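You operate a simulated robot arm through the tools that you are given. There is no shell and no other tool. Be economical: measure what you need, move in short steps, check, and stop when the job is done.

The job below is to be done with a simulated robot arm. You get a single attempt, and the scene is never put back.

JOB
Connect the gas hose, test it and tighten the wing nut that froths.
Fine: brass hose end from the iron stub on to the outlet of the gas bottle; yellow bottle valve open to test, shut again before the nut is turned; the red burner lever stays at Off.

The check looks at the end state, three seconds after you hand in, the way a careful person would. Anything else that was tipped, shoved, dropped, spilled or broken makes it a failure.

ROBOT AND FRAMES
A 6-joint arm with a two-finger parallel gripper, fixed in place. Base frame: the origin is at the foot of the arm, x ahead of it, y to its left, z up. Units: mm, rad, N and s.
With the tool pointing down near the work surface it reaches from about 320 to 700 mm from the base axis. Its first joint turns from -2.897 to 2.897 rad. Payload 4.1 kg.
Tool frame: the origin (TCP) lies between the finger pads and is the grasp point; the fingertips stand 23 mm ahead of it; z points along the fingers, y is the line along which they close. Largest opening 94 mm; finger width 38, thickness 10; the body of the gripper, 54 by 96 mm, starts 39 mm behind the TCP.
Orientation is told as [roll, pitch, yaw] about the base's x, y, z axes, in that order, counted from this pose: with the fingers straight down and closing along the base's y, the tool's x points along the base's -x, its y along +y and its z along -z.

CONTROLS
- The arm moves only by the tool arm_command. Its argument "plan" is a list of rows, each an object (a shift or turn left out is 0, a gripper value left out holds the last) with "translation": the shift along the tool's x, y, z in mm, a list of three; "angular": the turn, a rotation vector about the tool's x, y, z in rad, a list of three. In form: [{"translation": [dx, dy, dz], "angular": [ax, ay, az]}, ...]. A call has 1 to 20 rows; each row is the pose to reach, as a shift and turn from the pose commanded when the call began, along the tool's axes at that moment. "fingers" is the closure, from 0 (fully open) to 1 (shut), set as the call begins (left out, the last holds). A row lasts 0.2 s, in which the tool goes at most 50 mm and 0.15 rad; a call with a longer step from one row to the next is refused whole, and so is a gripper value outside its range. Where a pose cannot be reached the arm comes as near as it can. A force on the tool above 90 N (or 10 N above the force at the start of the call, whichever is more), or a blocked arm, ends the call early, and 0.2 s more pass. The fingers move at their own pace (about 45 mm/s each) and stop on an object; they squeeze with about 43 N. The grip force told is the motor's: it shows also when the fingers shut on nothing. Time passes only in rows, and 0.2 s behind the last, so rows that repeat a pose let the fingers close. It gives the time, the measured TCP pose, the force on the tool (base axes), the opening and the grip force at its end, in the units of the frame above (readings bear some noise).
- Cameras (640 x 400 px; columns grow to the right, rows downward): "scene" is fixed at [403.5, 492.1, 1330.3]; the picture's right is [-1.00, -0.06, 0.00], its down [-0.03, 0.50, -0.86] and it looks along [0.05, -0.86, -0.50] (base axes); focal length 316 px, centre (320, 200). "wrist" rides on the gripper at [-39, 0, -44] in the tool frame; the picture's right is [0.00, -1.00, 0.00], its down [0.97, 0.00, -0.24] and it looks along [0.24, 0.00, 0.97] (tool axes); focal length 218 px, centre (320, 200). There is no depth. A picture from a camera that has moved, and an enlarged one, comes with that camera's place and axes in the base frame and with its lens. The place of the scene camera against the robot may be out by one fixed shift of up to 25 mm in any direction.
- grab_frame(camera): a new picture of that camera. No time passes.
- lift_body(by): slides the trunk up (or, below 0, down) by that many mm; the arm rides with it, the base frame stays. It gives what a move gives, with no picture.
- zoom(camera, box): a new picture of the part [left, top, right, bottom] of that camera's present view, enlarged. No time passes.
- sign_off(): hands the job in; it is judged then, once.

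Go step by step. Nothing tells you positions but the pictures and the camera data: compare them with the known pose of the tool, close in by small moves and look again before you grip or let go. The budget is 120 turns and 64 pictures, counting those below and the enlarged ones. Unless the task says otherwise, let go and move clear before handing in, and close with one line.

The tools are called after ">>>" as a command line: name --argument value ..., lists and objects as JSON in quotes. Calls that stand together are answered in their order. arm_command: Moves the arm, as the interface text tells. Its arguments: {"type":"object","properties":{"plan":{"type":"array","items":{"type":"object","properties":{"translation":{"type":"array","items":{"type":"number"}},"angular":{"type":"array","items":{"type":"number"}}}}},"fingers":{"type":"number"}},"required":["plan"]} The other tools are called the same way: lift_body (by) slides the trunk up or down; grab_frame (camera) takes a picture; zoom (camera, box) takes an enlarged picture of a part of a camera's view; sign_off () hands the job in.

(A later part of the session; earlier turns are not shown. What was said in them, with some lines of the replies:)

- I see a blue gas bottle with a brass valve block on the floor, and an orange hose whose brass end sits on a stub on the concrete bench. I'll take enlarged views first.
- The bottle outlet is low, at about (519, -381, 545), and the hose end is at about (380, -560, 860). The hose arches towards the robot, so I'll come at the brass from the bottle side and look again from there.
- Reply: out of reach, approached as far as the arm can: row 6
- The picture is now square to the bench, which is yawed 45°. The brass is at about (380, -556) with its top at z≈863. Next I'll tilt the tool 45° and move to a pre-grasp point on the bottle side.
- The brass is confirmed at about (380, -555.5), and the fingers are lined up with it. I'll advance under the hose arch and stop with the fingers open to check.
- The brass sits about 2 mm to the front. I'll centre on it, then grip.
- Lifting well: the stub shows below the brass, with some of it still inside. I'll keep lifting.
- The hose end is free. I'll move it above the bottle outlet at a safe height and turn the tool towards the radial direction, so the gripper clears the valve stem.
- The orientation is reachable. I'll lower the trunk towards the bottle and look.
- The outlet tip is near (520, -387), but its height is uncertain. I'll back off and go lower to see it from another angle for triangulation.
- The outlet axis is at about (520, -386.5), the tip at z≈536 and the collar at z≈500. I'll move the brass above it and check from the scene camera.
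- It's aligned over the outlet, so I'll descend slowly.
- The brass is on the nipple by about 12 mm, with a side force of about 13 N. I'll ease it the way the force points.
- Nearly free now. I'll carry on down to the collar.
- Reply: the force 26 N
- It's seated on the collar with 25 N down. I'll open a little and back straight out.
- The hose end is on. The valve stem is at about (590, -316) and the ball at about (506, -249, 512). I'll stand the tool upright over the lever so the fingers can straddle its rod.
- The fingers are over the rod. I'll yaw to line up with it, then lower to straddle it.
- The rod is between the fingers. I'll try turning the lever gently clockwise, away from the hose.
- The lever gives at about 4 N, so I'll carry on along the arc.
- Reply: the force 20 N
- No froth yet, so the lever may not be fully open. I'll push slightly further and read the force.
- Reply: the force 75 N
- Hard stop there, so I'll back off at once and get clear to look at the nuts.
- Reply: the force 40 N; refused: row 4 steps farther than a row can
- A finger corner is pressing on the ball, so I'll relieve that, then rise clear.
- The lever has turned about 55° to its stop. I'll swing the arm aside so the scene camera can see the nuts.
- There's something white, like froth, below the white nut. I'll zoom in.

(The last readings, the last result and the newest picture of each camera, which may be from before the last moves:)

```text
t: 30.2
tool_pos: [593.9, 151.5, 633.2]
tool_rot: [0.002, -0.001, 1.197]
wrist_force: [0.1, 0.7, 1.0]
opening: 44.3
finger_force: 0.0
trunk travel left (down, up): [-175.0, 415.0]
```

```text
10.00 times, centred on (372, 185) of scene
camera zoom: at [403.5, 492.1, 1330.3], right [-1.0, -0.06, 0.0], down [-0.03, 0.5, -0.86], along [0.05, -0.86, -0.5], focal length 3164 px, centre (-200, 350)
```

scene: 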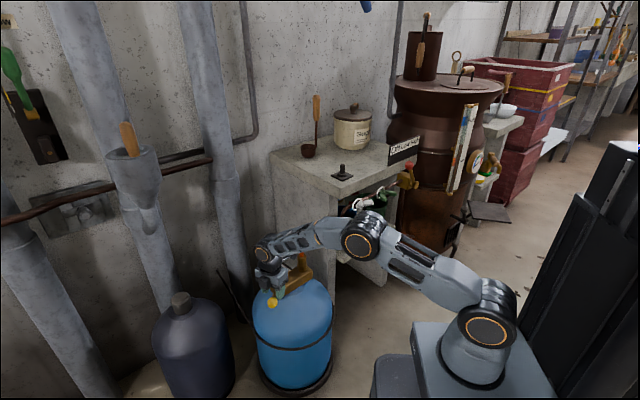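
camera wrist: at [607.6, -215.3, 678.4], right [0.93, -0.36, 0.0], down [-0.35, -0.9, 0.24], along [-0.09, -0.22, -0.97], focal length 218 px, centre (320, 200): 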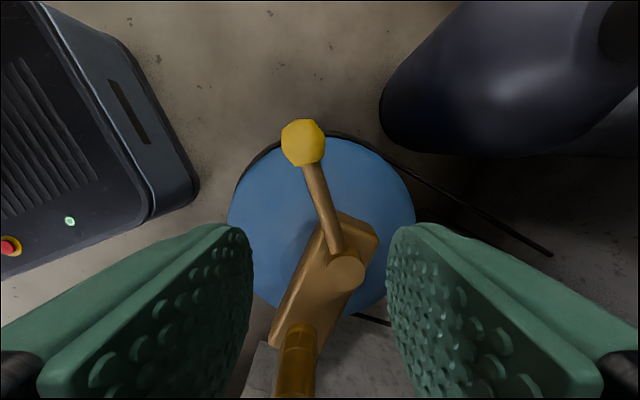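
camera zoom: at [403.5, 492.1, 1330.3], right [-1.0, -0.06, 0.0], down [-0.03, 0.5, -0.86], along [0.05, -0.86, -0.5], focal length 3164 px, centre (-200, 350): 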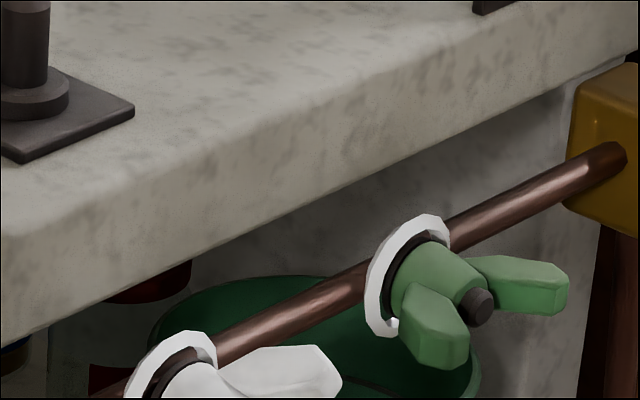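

>>> zoom --camera "scene" --box '[335, 185, 399, 235]'

```text
8.00 times, centred on (367, 210) of scene
camera zoom: at [403.5, 492.1, 1330.3], right [-1.0, -0.06, 0.0], down [-0.03, 0.5, -0.86], along [0.05, -0.86, -0.5], focal length 2531 px, centre (-56, 120)
```

zoom: 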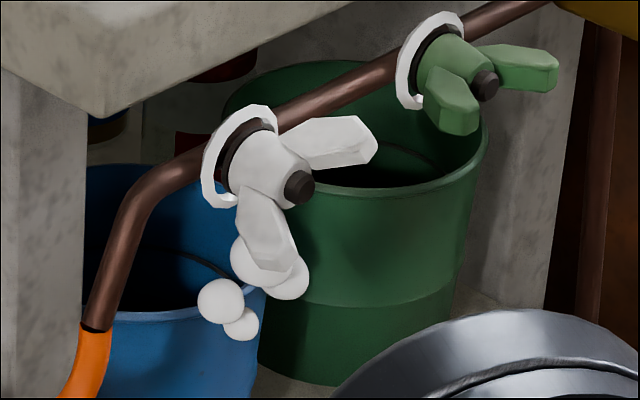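

The white nut froths and the green one is dry. I'll go back and shut the valve.

>>> arm_command --plan '[{"translation": [42, -16.4, 0]}, {"translation": [84, -32.9, 0]}, {"translation": [126, -49.3, 0]}, {"translation": [168, -65.8, 0]}, {"translation": [210, -82.2, 0]}, {"translation": [252, -98.7, 0]}, {"translation": [294, -115.1, 0], "angular": [0, 0, -0.1]}, {"translation": [336, -131.6, 0], "angular": [0, 0, -0.2]}, {"translation": [378, -148, 0], "angular": [0, 0, -0.28]}, {"translation": [378, -148, 0], "angular": [0, 0, -0.28]}]' --fingers 0.47

>>> grab_frame --camera "wrist"

```text
t: 32.4
tool_pos: [595.0, -254.1, 634.3]
tool_rot: [0.001, 0.0, 1.48]
wrist_force: [0.3, -0.3, -0.2]
opening: 49.7
finger_force: 0.1
trunk travel left (down, up): [-175.0, 415.0]
```

```text
17 pictures are left
camera wrist: at [598.4, -216.9, 679.1], right [1.0, -0.09, 0.0], down [-0.09, -0.97, 0.24], along [-0.02, -0.24, -0.97], focal length 218 px, centre (320, 200)
```

wrist: 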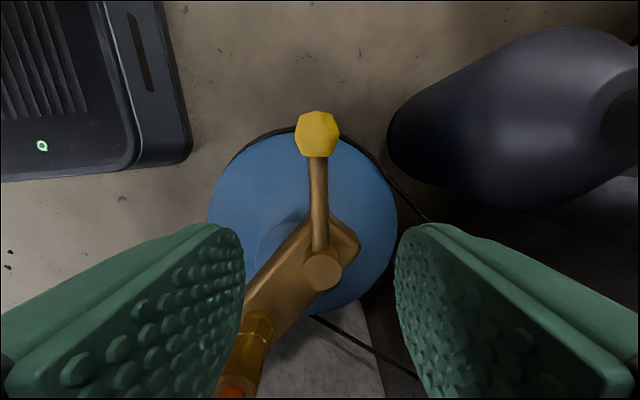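

>>> arm_command --plan '[{"translation": [0, 0, 40]}, {"translation": [0, 0, 80]}, {"translation": [0, 0, 113]}]'

>>> arm_command --plan '[{}, {}, {"translation": [0.7, 9.4, 0], "angular": [0, 0, -0.12]}, {"translation": [2.8, 18.5, 0], "angular": [0, 0, -0.24]}, {"translation": [6.2, 27.2, 0], "angular": [0, 0, -0.36]}, {"translation": [10.9, 35.3, 0], "angular": [0, 0, -0.48]}, {"translation": [16.8, 42.7, 0], "angular": [0, 0, -0.6]}, {"translation": [23.7, 49, 0], "angular": [0, 0, -0.72]}]' --fingers 0.66

```text
t: 33.2
tool_pos: [594.5, -255.6, 519.7]
tool_rot: [-0.002, 0.0, 1.476]
wrist_force: [-0.2, 0.4, 0.1]
opening: 49.9
finger_force: 0.0
trunk travel left (down, up): [-175.0, 415.0]
```

```text
t: 35.0
tool_pos: [541.7, -274.6, 518.5]
tool_rot: [-0.001, 0.0, 2.199]
wrist_force: [2.1, 3.5, -0.3]
opening: 33.4
finger_force: 1.7
trunk travel left (down, up): [-175.0, 415.0]
```

>>> arm_command --plan '[{"translation": [0.8, 3.1, 0], "angular": [0, 0, -0.04]}, {"translation": [1.7, 6.2, 0], "angular": [0, 0, -0.07]}, {"translation": [2.9, 9.2, 0], "angular": [0, 0, -0.1]}, {"translation": [4.1, 12.1, 0], "angular": [0, 0, -0.13]}]'

>>> grab_frame --camera "wrist"

```text
t: 36.0
tool_pos: [535.0, -283.8, 518.2]
tool_rot: [0.0, 0.001, 2.328]
wrist_force: [9.0, 16.6, 0.6]
opening: 39.8
finger_force: 9.1
trunk travel left (down, up): [-175.0, 415.0]
```

```text
16 pictures are left
camera wrist: at [508.8, -256.7, 564.0], right [0.73, 0.69, 0.0], down [0.67, -0.7, 0.24], along [0.17, -0.17, -0.97], focal length 218 px, centre (320, 200)
```

wrist: 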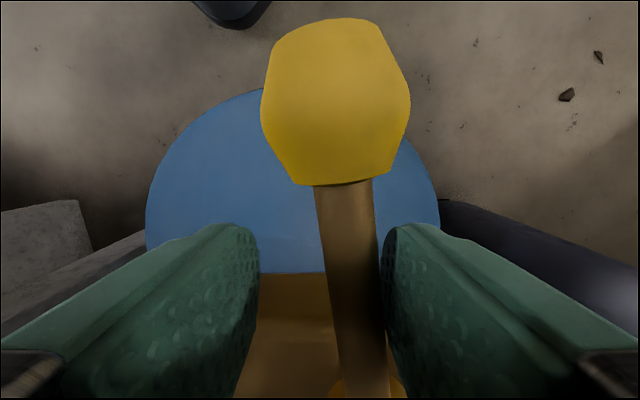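

The valve is shut again: the ball is back at (506, -249) against its stop. I'll free the lever, rise and lift the trunk to go to the white nut, whose stud end is at about (301, -461, 727).

>>> arm_command --plan '[{"translation": [0, -6, 0]}, {"translation": [0, -6, -40]}, {"translation": [0, -6, -80]}, {"translation": [0, -6, -115]}]' --fingers 0.5

>>> lift_body --by 170

>>> arm_command --plan '[{"translation": [-10, 27, 0], "angular": [0, 0.14, 0]}, {"translation": [-20, 54, 0], "angular": [0, 0.28, 0]}, {"translation": [-30, 80, 0], "angular": [0, 0.42, 0]}, {"translation": [-40, 107, 0], "angular": [0, 0.56, 0]}, {"translation": [-50, 134, 0], "angular": [0, 0.7, 0]}, {"translation": [-60, 161, 0], "angular": [0, 0.84, 0]}, {"translation": [-70, 187, 0], "angular": [0, 0.98, 0]}, {"translation": [-81, 214, 0], "angular": [0, 1.12, 0]}, {"translation": [-91, 241, 0], "angular": [0, 1.26, 0]}, {"translation": [-101, 268, 0], "angular": [0, 1.4, 0]}, {"translation": [-111, 294.5, 0], "angular": [0, 1.54, 0]}]'

```text
t: 37.0
tool_pos: [541.2, -279.9, 634.5]
tool_rot: [0.001, 0.001, 2.326]
wrist_force: [0.3, -0.3, -1.7]
opening: 46.8
finger_force: 0.0
trunk travel left (down, up): [-175.0, 415.0]
```

```text
t: 38.9
tool_pos: [542.0, -280.2, 803.9]
tool_rot: [0.001, 0.001, 2.325]
wrist_force: [-0.1, 0.6, -0.2]
opening: 46.9
finger_force: 0.1
trunk travel left (down, up): [-345.0, 245.0]
```

```text
t: 41.3
tool_pos: [379.8, -279.9, 808.7]
tool_rot: [0.06, 1.531, 2.321]
wrist_force: [-0.8, -0.3, 0.1]
opening: 47.0
finger_force: 0.0
out of reach, approached as far as the arm can: row 5, 6, 7, 8, 9, 10, 11
trunk travel left (down, up): [-345.0, 245.0]
```

The last joint seems near its limit. I'll first roll the tool to the wing angle and see what that frees up.

>>> arm_command --plan '[{"angular": [0, 0, 0.14]}, {"angular": [0, 0, 0.28]}, {"angular": [0, 0, 0.42]}, {"angular": [0, 0, 0.56]}, {"angular": [0, 0, 0.7]}, {"angular": [0, 0, 0.85]}]'

>>> grab_frame --camera "wrist"

```text
t: 42.7
tool_pos: [380.2, -269.7, 807.0]
tool_rot: [-1.518, 0.719, 0.722]
wrist_force: [1.1, 0.7, -0.1]
opening: 46.9
finger_force: 0.1
trunk travel left (down, up): [-345.0, 245.0]
```

```text
15 pictures are left
camera wrist: at [374.4, -218.7, 784.6], right [0.53, 0.4, 0.75], down [-0.7, -0.3, 0.65], along [0.48, -0.87, 0.12], focal length 218 px, centre (320, 200)
```

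wrist: 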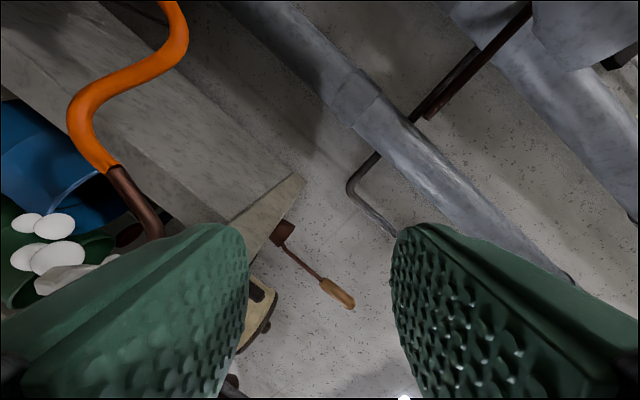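

>>> arm_command --plan '[{"translation": [15, 31, 3.8], "angular": [0.016, -0.008, 0]}, {"translation": [30, 62, 7.5], "angular": [0.032, -0.016, 0]}, {"translation": [46, 93, 11.3], "angular": [0.047, -0.024, 0]}, {"translation": [61, 124, 15], "angular": [0.063, -0.031, 0]}, {"translation": [76, 155, 18.8], "angular": [0.079, -0.039, 0]}, {"translation": [91.4, 186, 22.6], "angular": [0.0945, -0.047, 0]}]'

>>> grab_frame --camera "wrist"

```text
t: 44.1
tool_pos: [369.6, -243.7, 754.6]
tool_rot: [-1.566, 0.722, 0.757]
wrist_force: [-0.2, 0.5, 0.5]
opening: 47.0
finger_force: 0.1
out of reach, approached as far as the arm can: row 1, 2, 3, 4, 5, 6
trunk travel left (down, up): [-345.0, 245.0]
```

```text
14 pictures are left
camera wrist: at [360.6, -191.9, 730.0], right [0.48, 0.45, 0.75], down [-0.69, -0.33, 0.64], along [0.53, -0.83, 0.16], focal length 218 px, centre (320, 200)
```

wrist: 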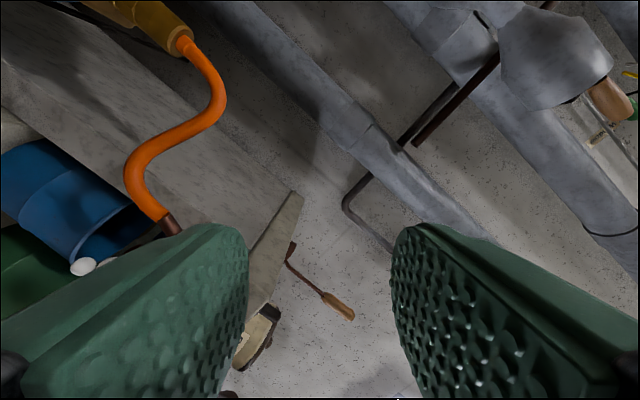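

The joint layout suggests a wrist limit caused by the forearm sloping down, so a lower trunk should help. I'll raise the tool and drop the trunk.

>>> arm_command --plan '[{"translation": [22, -25, 0]}, {"translation": [44, -50, 0]}, {"translation": [66, -75, 0]}]'

>>> lift_body --by -200

>>> arm_command --plan '[{"translation": [22, -25, 0]}, {"translation": [44, -50, 0]}, {"translation": [66, -75, 0]}]'

>>> grab_frame --camera "scene"

```text
t: 44.9
tool_pos: [399.7, -246.4, 841.8]
tool_rot: [-1.57, 0.72, 0.78]
wrist_force: [0.0, -0.6, 0.6]
opening: 47.1
finger_force: 0.1
out of reach, approached as far as the arm can: row 1, 2, 3
trunk travel left (down, up): [-345.0, 245.0]
```

```text
t: 47.1
tool_pos: [398.2, -246.6, 642.5]
tool_rot: [-1.571, 0.721, 0.781]
wrist_force: [-0.3, 0.0, 0.6]
opening: 46.7
finger_force: 0.0
trunk travel left (down, up): [-145.0, 445.0]
```

```text
t: 47.9
tool_pos: [405.6, -252.1, 743.7]
tool_rot: [-1.568, 0.721, 0.779]
wrist_force: [0.9, -0.5, 0.0]
opening: 47.2
finger_force: 0.0
out of reach, approached as far as the arm can: row 1, 2, 3
trunk travel left (down, up): [-145.0, 445.0]
```

```text
13 pictures are left
```

scene: 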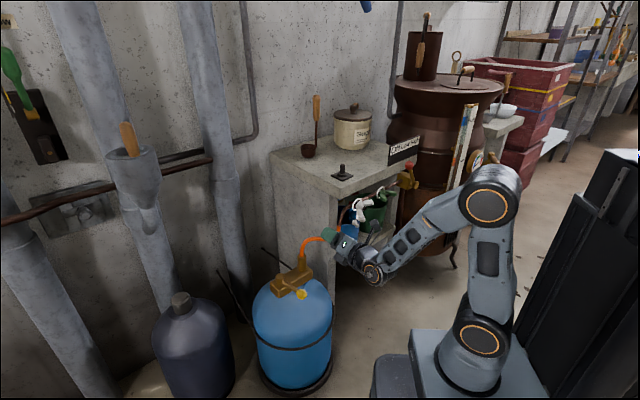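

The horizontal pose sits at a wrist limit. Instead I'll use a vertical tool and push the wing round clockwise with closed fingertips. First I'll stand the tool upright here.

>>> arm_command --plan '[{"angular": [-0.105, -0.092, 0]}, {"angular": [-0.21, -0.185, 0]}, {"angular": [-0.315, -0.277, 0]}, {"angular": [-0.42, -0.37, 0]}, {"angular": [-0.526, -0.462, 0]}, {"angular": [-0.631, -0.554, 0]}, {"angular": [-0.736, -0.647, 0]}, {"angular": [-0.841, -0.739, 0]}, {"angular": [-0.946, -0.832, 0]}, {"angular": [-1.051, -0.924, 0]}, {"angular": [-1.157, -1.016, 0]}]' --fingers 1

>>> lift_body --by 200

```text
t: 50.3
tool_pos: [404.6, -251.5, 742.8]
tool_rot: [-0.022, 0.02, 1.499]
wrist_force: [-0.3, -0.4, 0.2]
opening: 0.0
finger_force: 42.8
trunk travel left (down, up): [-145.0, 445.0]
```

```text
t: 52.4
tool_pos: [404.7, -251.3, 944.0]
tool_rot: [-0.022, 0.022, 1.5]
wrist_force: [0.0, -0.2, 0.2]
opening: 0.1
finger_force: 42.7
trunk travel left (down, up): [-345.0, 245.0]
```

>>> arm_command --plan '[{"translation": [14.2, 7.3, 0], "angular": [0, 0, 0.143]}, {"translation": [28.4, 14.6, 0], "angular": [0, 0, 0.286]}, {"translation": [42.7, 21.9, 0], "angular": [0, 0, 0.428]}, {"translation": [56.9, 29.2, 0], "angular": [0, 0, 0.571]}, {"translation": [71.1, 36.5, 0], "angular": [0, 0, 0.714]}, {"translation": [85.3, 43.8, 0], "angular": [0, 0, 0.857]}, {"translation": [99.6, 51.1, 0], "angular": [0, 0, 1.0]}, {"translation": [113.8, 58.4, 0], "angular": [0, 0, 1.142]}, {"translation": [128, 65.7, 0], "angular": [0, 0, 1.285]}, {"translation": [142.2, 73, 0], "angular": [0, 0, 1.428]}, {"translation": [156.5, 80.4, 0], "angular": [0, 0, 1.571]}, {"translation": [170.7, 87.7, 0], "angular": [0, 0, 1.714]}, {"translation": [184.9, 95, 0], "angular": [0, 0, 1.856]}, {"translation": [199.1, 102.3, 0], "angular": [0, 0, 1.999]}, {"translation": [213.4, 109.6, 0], "angular": [0, 0, 2.142]}, {"translation": [227.6, 116.9, 0], "angular": [0, 0, 2.285]}]'

>>> grab_frame --camera "wrist"

```text
t: 55.8
tool_pos: [271.1, -468.4, 945.2]
tool_rot: [-0.002, -0.03, -0.787]
wrist_force: [0.2, 0.7, 0.6]
opening: 0.1
finger_force: 42.7
trunk travel left (down, up): [-345.0, 245.0]
```

```text
12 pictures are left
camera wrist: at [298.6, -497.2, 991.2], right [-0.71, -0.71, 0.0], down [-0.69, 0.69, 0.21], along [-0.15, 0.15, -0.98], focal length 218 px, centre (320, 200)
```

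wrist: 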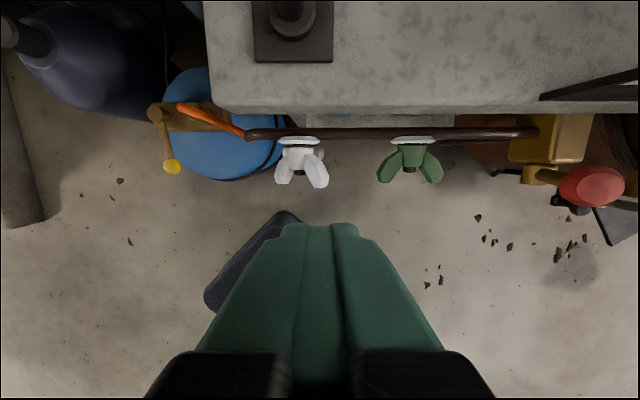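

>>> zoom --camera "wrist" --box '[240, 110, 368, 190]'

```text
5.00 times, centred on (304, 150) of wrist
camera zoom: at [298.6, -497.2, 991.2], right [-0.71, -0.71, 0.0], down [-0.69, 0.69, 0.21], along [-0.15, 0.15, -0.98], focal length 1091 px, centre (400, 450)
```

zoom: 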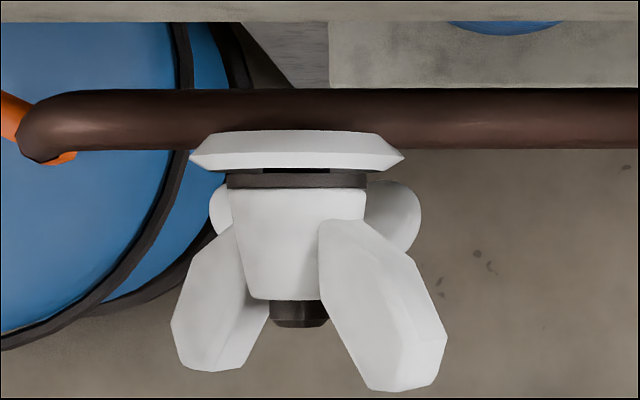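

This view shows the nut clearly: axis at u≈-116, wing tips near v≈526, with the right wing up and the left one down (robot's view). I'll lower the closed fingers onto the right wing and push it down, which is clockwise, watching the force.

>>> arm_command --plan '[{"translation": [-5, -5.5, 40], "angular": [0, 0.03, 0]}, {"translation": [-5, -5.5, 80], "angular": [0, 0.03, 0]}, {"translation": [-5, -5.5, 120], "angular": [0, 0.03, 0]}, {"translation": [-5, -5.5, 145], "angular": [0, 0.03, 0]}]'

>>> grab_frame --camera "wrist"

```text
t: 56.8
tool_pos: [275.9, -479.9, 799.5]
tool_rot: [-0.001, -0.001, -0.785]
wrist_force: [0.5, -0.1, 0.6]
opening: 0.1
finger_force: 42.3
trunk travel left (down, up): [-345.0, 245.0]
```

```text
10 pictures are left
camera wrist: at [303.7, -508.9, 844.2], right [-0.71, -0.71, 0.0], down [-0.69, 0.69, 0.24], along [-0.17, 0.17, -0.97], focal length 218 px, centre (320, 200)
```

wrist: 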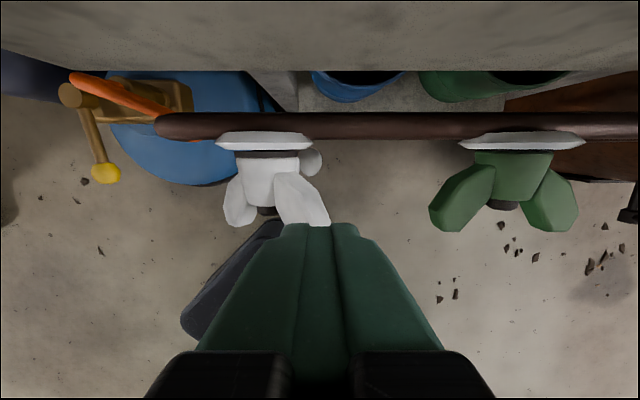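

>>> arm_command --plan '[{"translation": [4, 0, 10]}, {"translation": [4, 0, 20]}, {"translation": [4, 0, 26]}, {"translation": [4, 0, 32]}, {"translation": [4, 0, 38]}]'

```text
t: 58.0
tool_pos: [271.6, -477.8, 762.3]
tool_rot: [-0.002, -0.001, -0.788]
wrist_force: [-3.5, -4.5, 5.8]
opening: 0.1
finger_force: 42.2
trunk travel left (down, up): [-345.0, 245.0]
```

>>> arm_command --plan '[{"translation": [0, 0, 4]}, {"translation": [0, 0, 8]}, {"translation": [0, 0, 12]}, {"translation": [0, 0, 16]}, {"translation": [0, 0, 20]}]'

>>> grab_frame --camera "wrist"

```text
t: 59.2
tool_pos: [271.9, -478.5, 752.3]
tool_rot: [-0.006, -0.02, -0.785]
wrist_force: [-11.1, 1.7, 65.3]
opening: 0.2
finger_force: 42.4
trunk travel left (down, up): [-345.0, 245.0]
```

```text
9 pictures are left
camera wrist: at [298.5, -506.8, 798.2], right [-0.71, -0.71, 0.01], down [-0.69, 0.69, 0.22], along [-0.16, 0.15, -0.97], focal length 218 px, centre (320, 200)
```

wrist: 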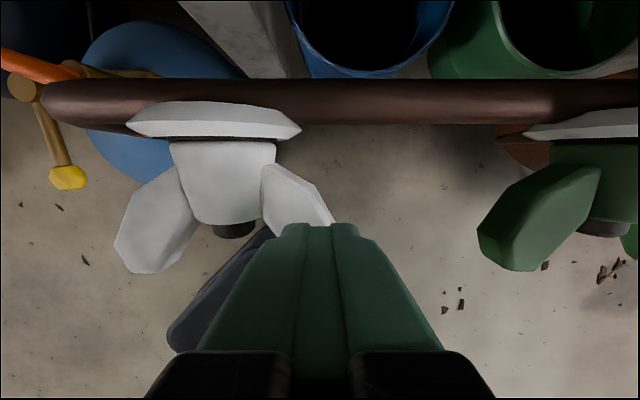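

The push stopped firmly at 65 N after about 40° of turn, the gap behind the nut looks closed and the froth is gone. I'll lift off and check.

>>> arm_command --plan '[{"translation": [0, 0, -30]}, {"translation": [0, 0, -70]}, {"translation": [0, 0, -110]}, {"translation": [0, 0, -150]}, {"translation": [30, 0, -180]}]'

>>> zoom --camera "wrist" --box '[200, 60, 440, 210]'

```text
t: 60.4
tool_pos: [252.5, -455.3, 923.3]
tool_rot: [-0.001, 0.0, -0.786]
wrist_force: [1.0, -0.3, 0.9]
opening: 0.0
finger_force: 42.3
trunk travel left (down, up): [-345.0, 245.0]
```

```text
2.67 times, centred on (320, 135) of wrist
camera zoom: at [279.4, -484.7, 969.4], right [-0.71, -0.71, 0.0], down [-0.69, 0.69, 0.24], along [-0.17, 0.17, -0.97], focal length 582 px, centre (320, 373)
```

zoom: 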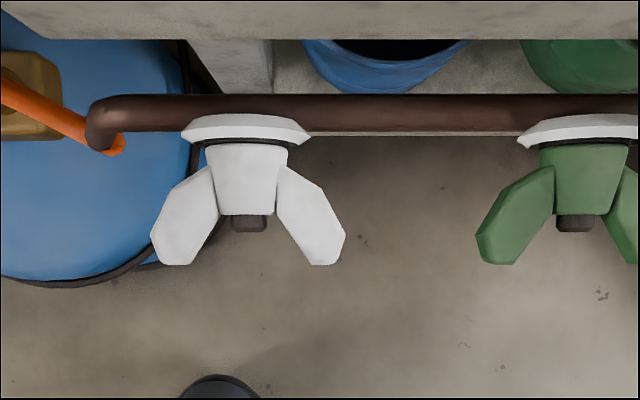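

The wings are level now and no bubbles are left. I'll move clear and take a last scene look.

>>> arm_command --plan '[{"translation": [20, 40, -20]}, {"translation": [40, 80, -40]}, {"translation": [50, 120, -60]}, {"translation": [50, 160, -80]}, {"translation": [50, 200, -80]}]' --fingers 0.5

>>> grab_frame --camera "scene"

>>> zoom --camera "scene" --box '[240, 145, 432, 305]'

```text
t: 61.6
tool_pos: [358.4, -278.6, 1002.2]
tool_rot: [-0.001, -0.001, -0.787]
wrist_force: [-0.8, -0.1, 0.4]
opening: 46.8
finger_force: 0.1
trunk travel left (down, up): [-345.0, 245.0]
```

```text
7 pictures are left
```

scene: 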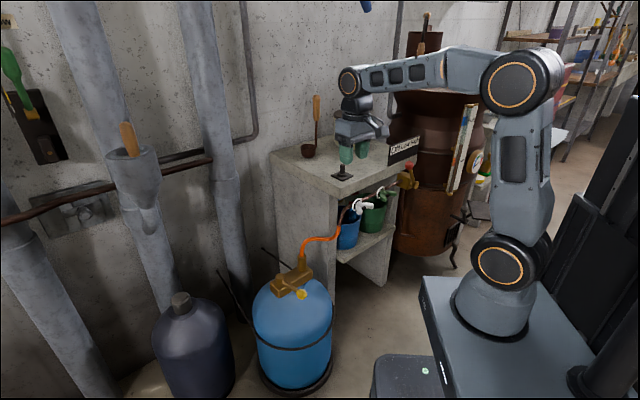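

```text
2.50 times, centred on (336, 225) of scene
camera zoom: at [403.5, 492.1, 1330.3], right [-1.0, -0.06, 0.0], down [-0.03, 0.5, -0.86], along [0.05, -0.86, -0.5], focal length 791 px, centre (280, 138)
```

zoom: 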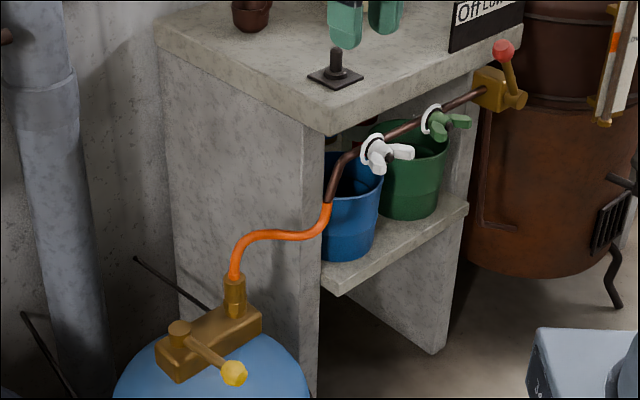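

The hose is on the bottle, the valve is back at its shut stop, the white nut is tight with no froth, and the burner lever is unmoved. The arm is clear, so I'm handing in.

>>> sign_off

```text
The job is handed in.
```

The hose is on the bottle outlet and the valve is shut again after the test. The white wing nut, the one that frothed, is tightened to its stop and its froth is gone. I did not reopen the valve to re-test, and the burner lever stayed at Off.
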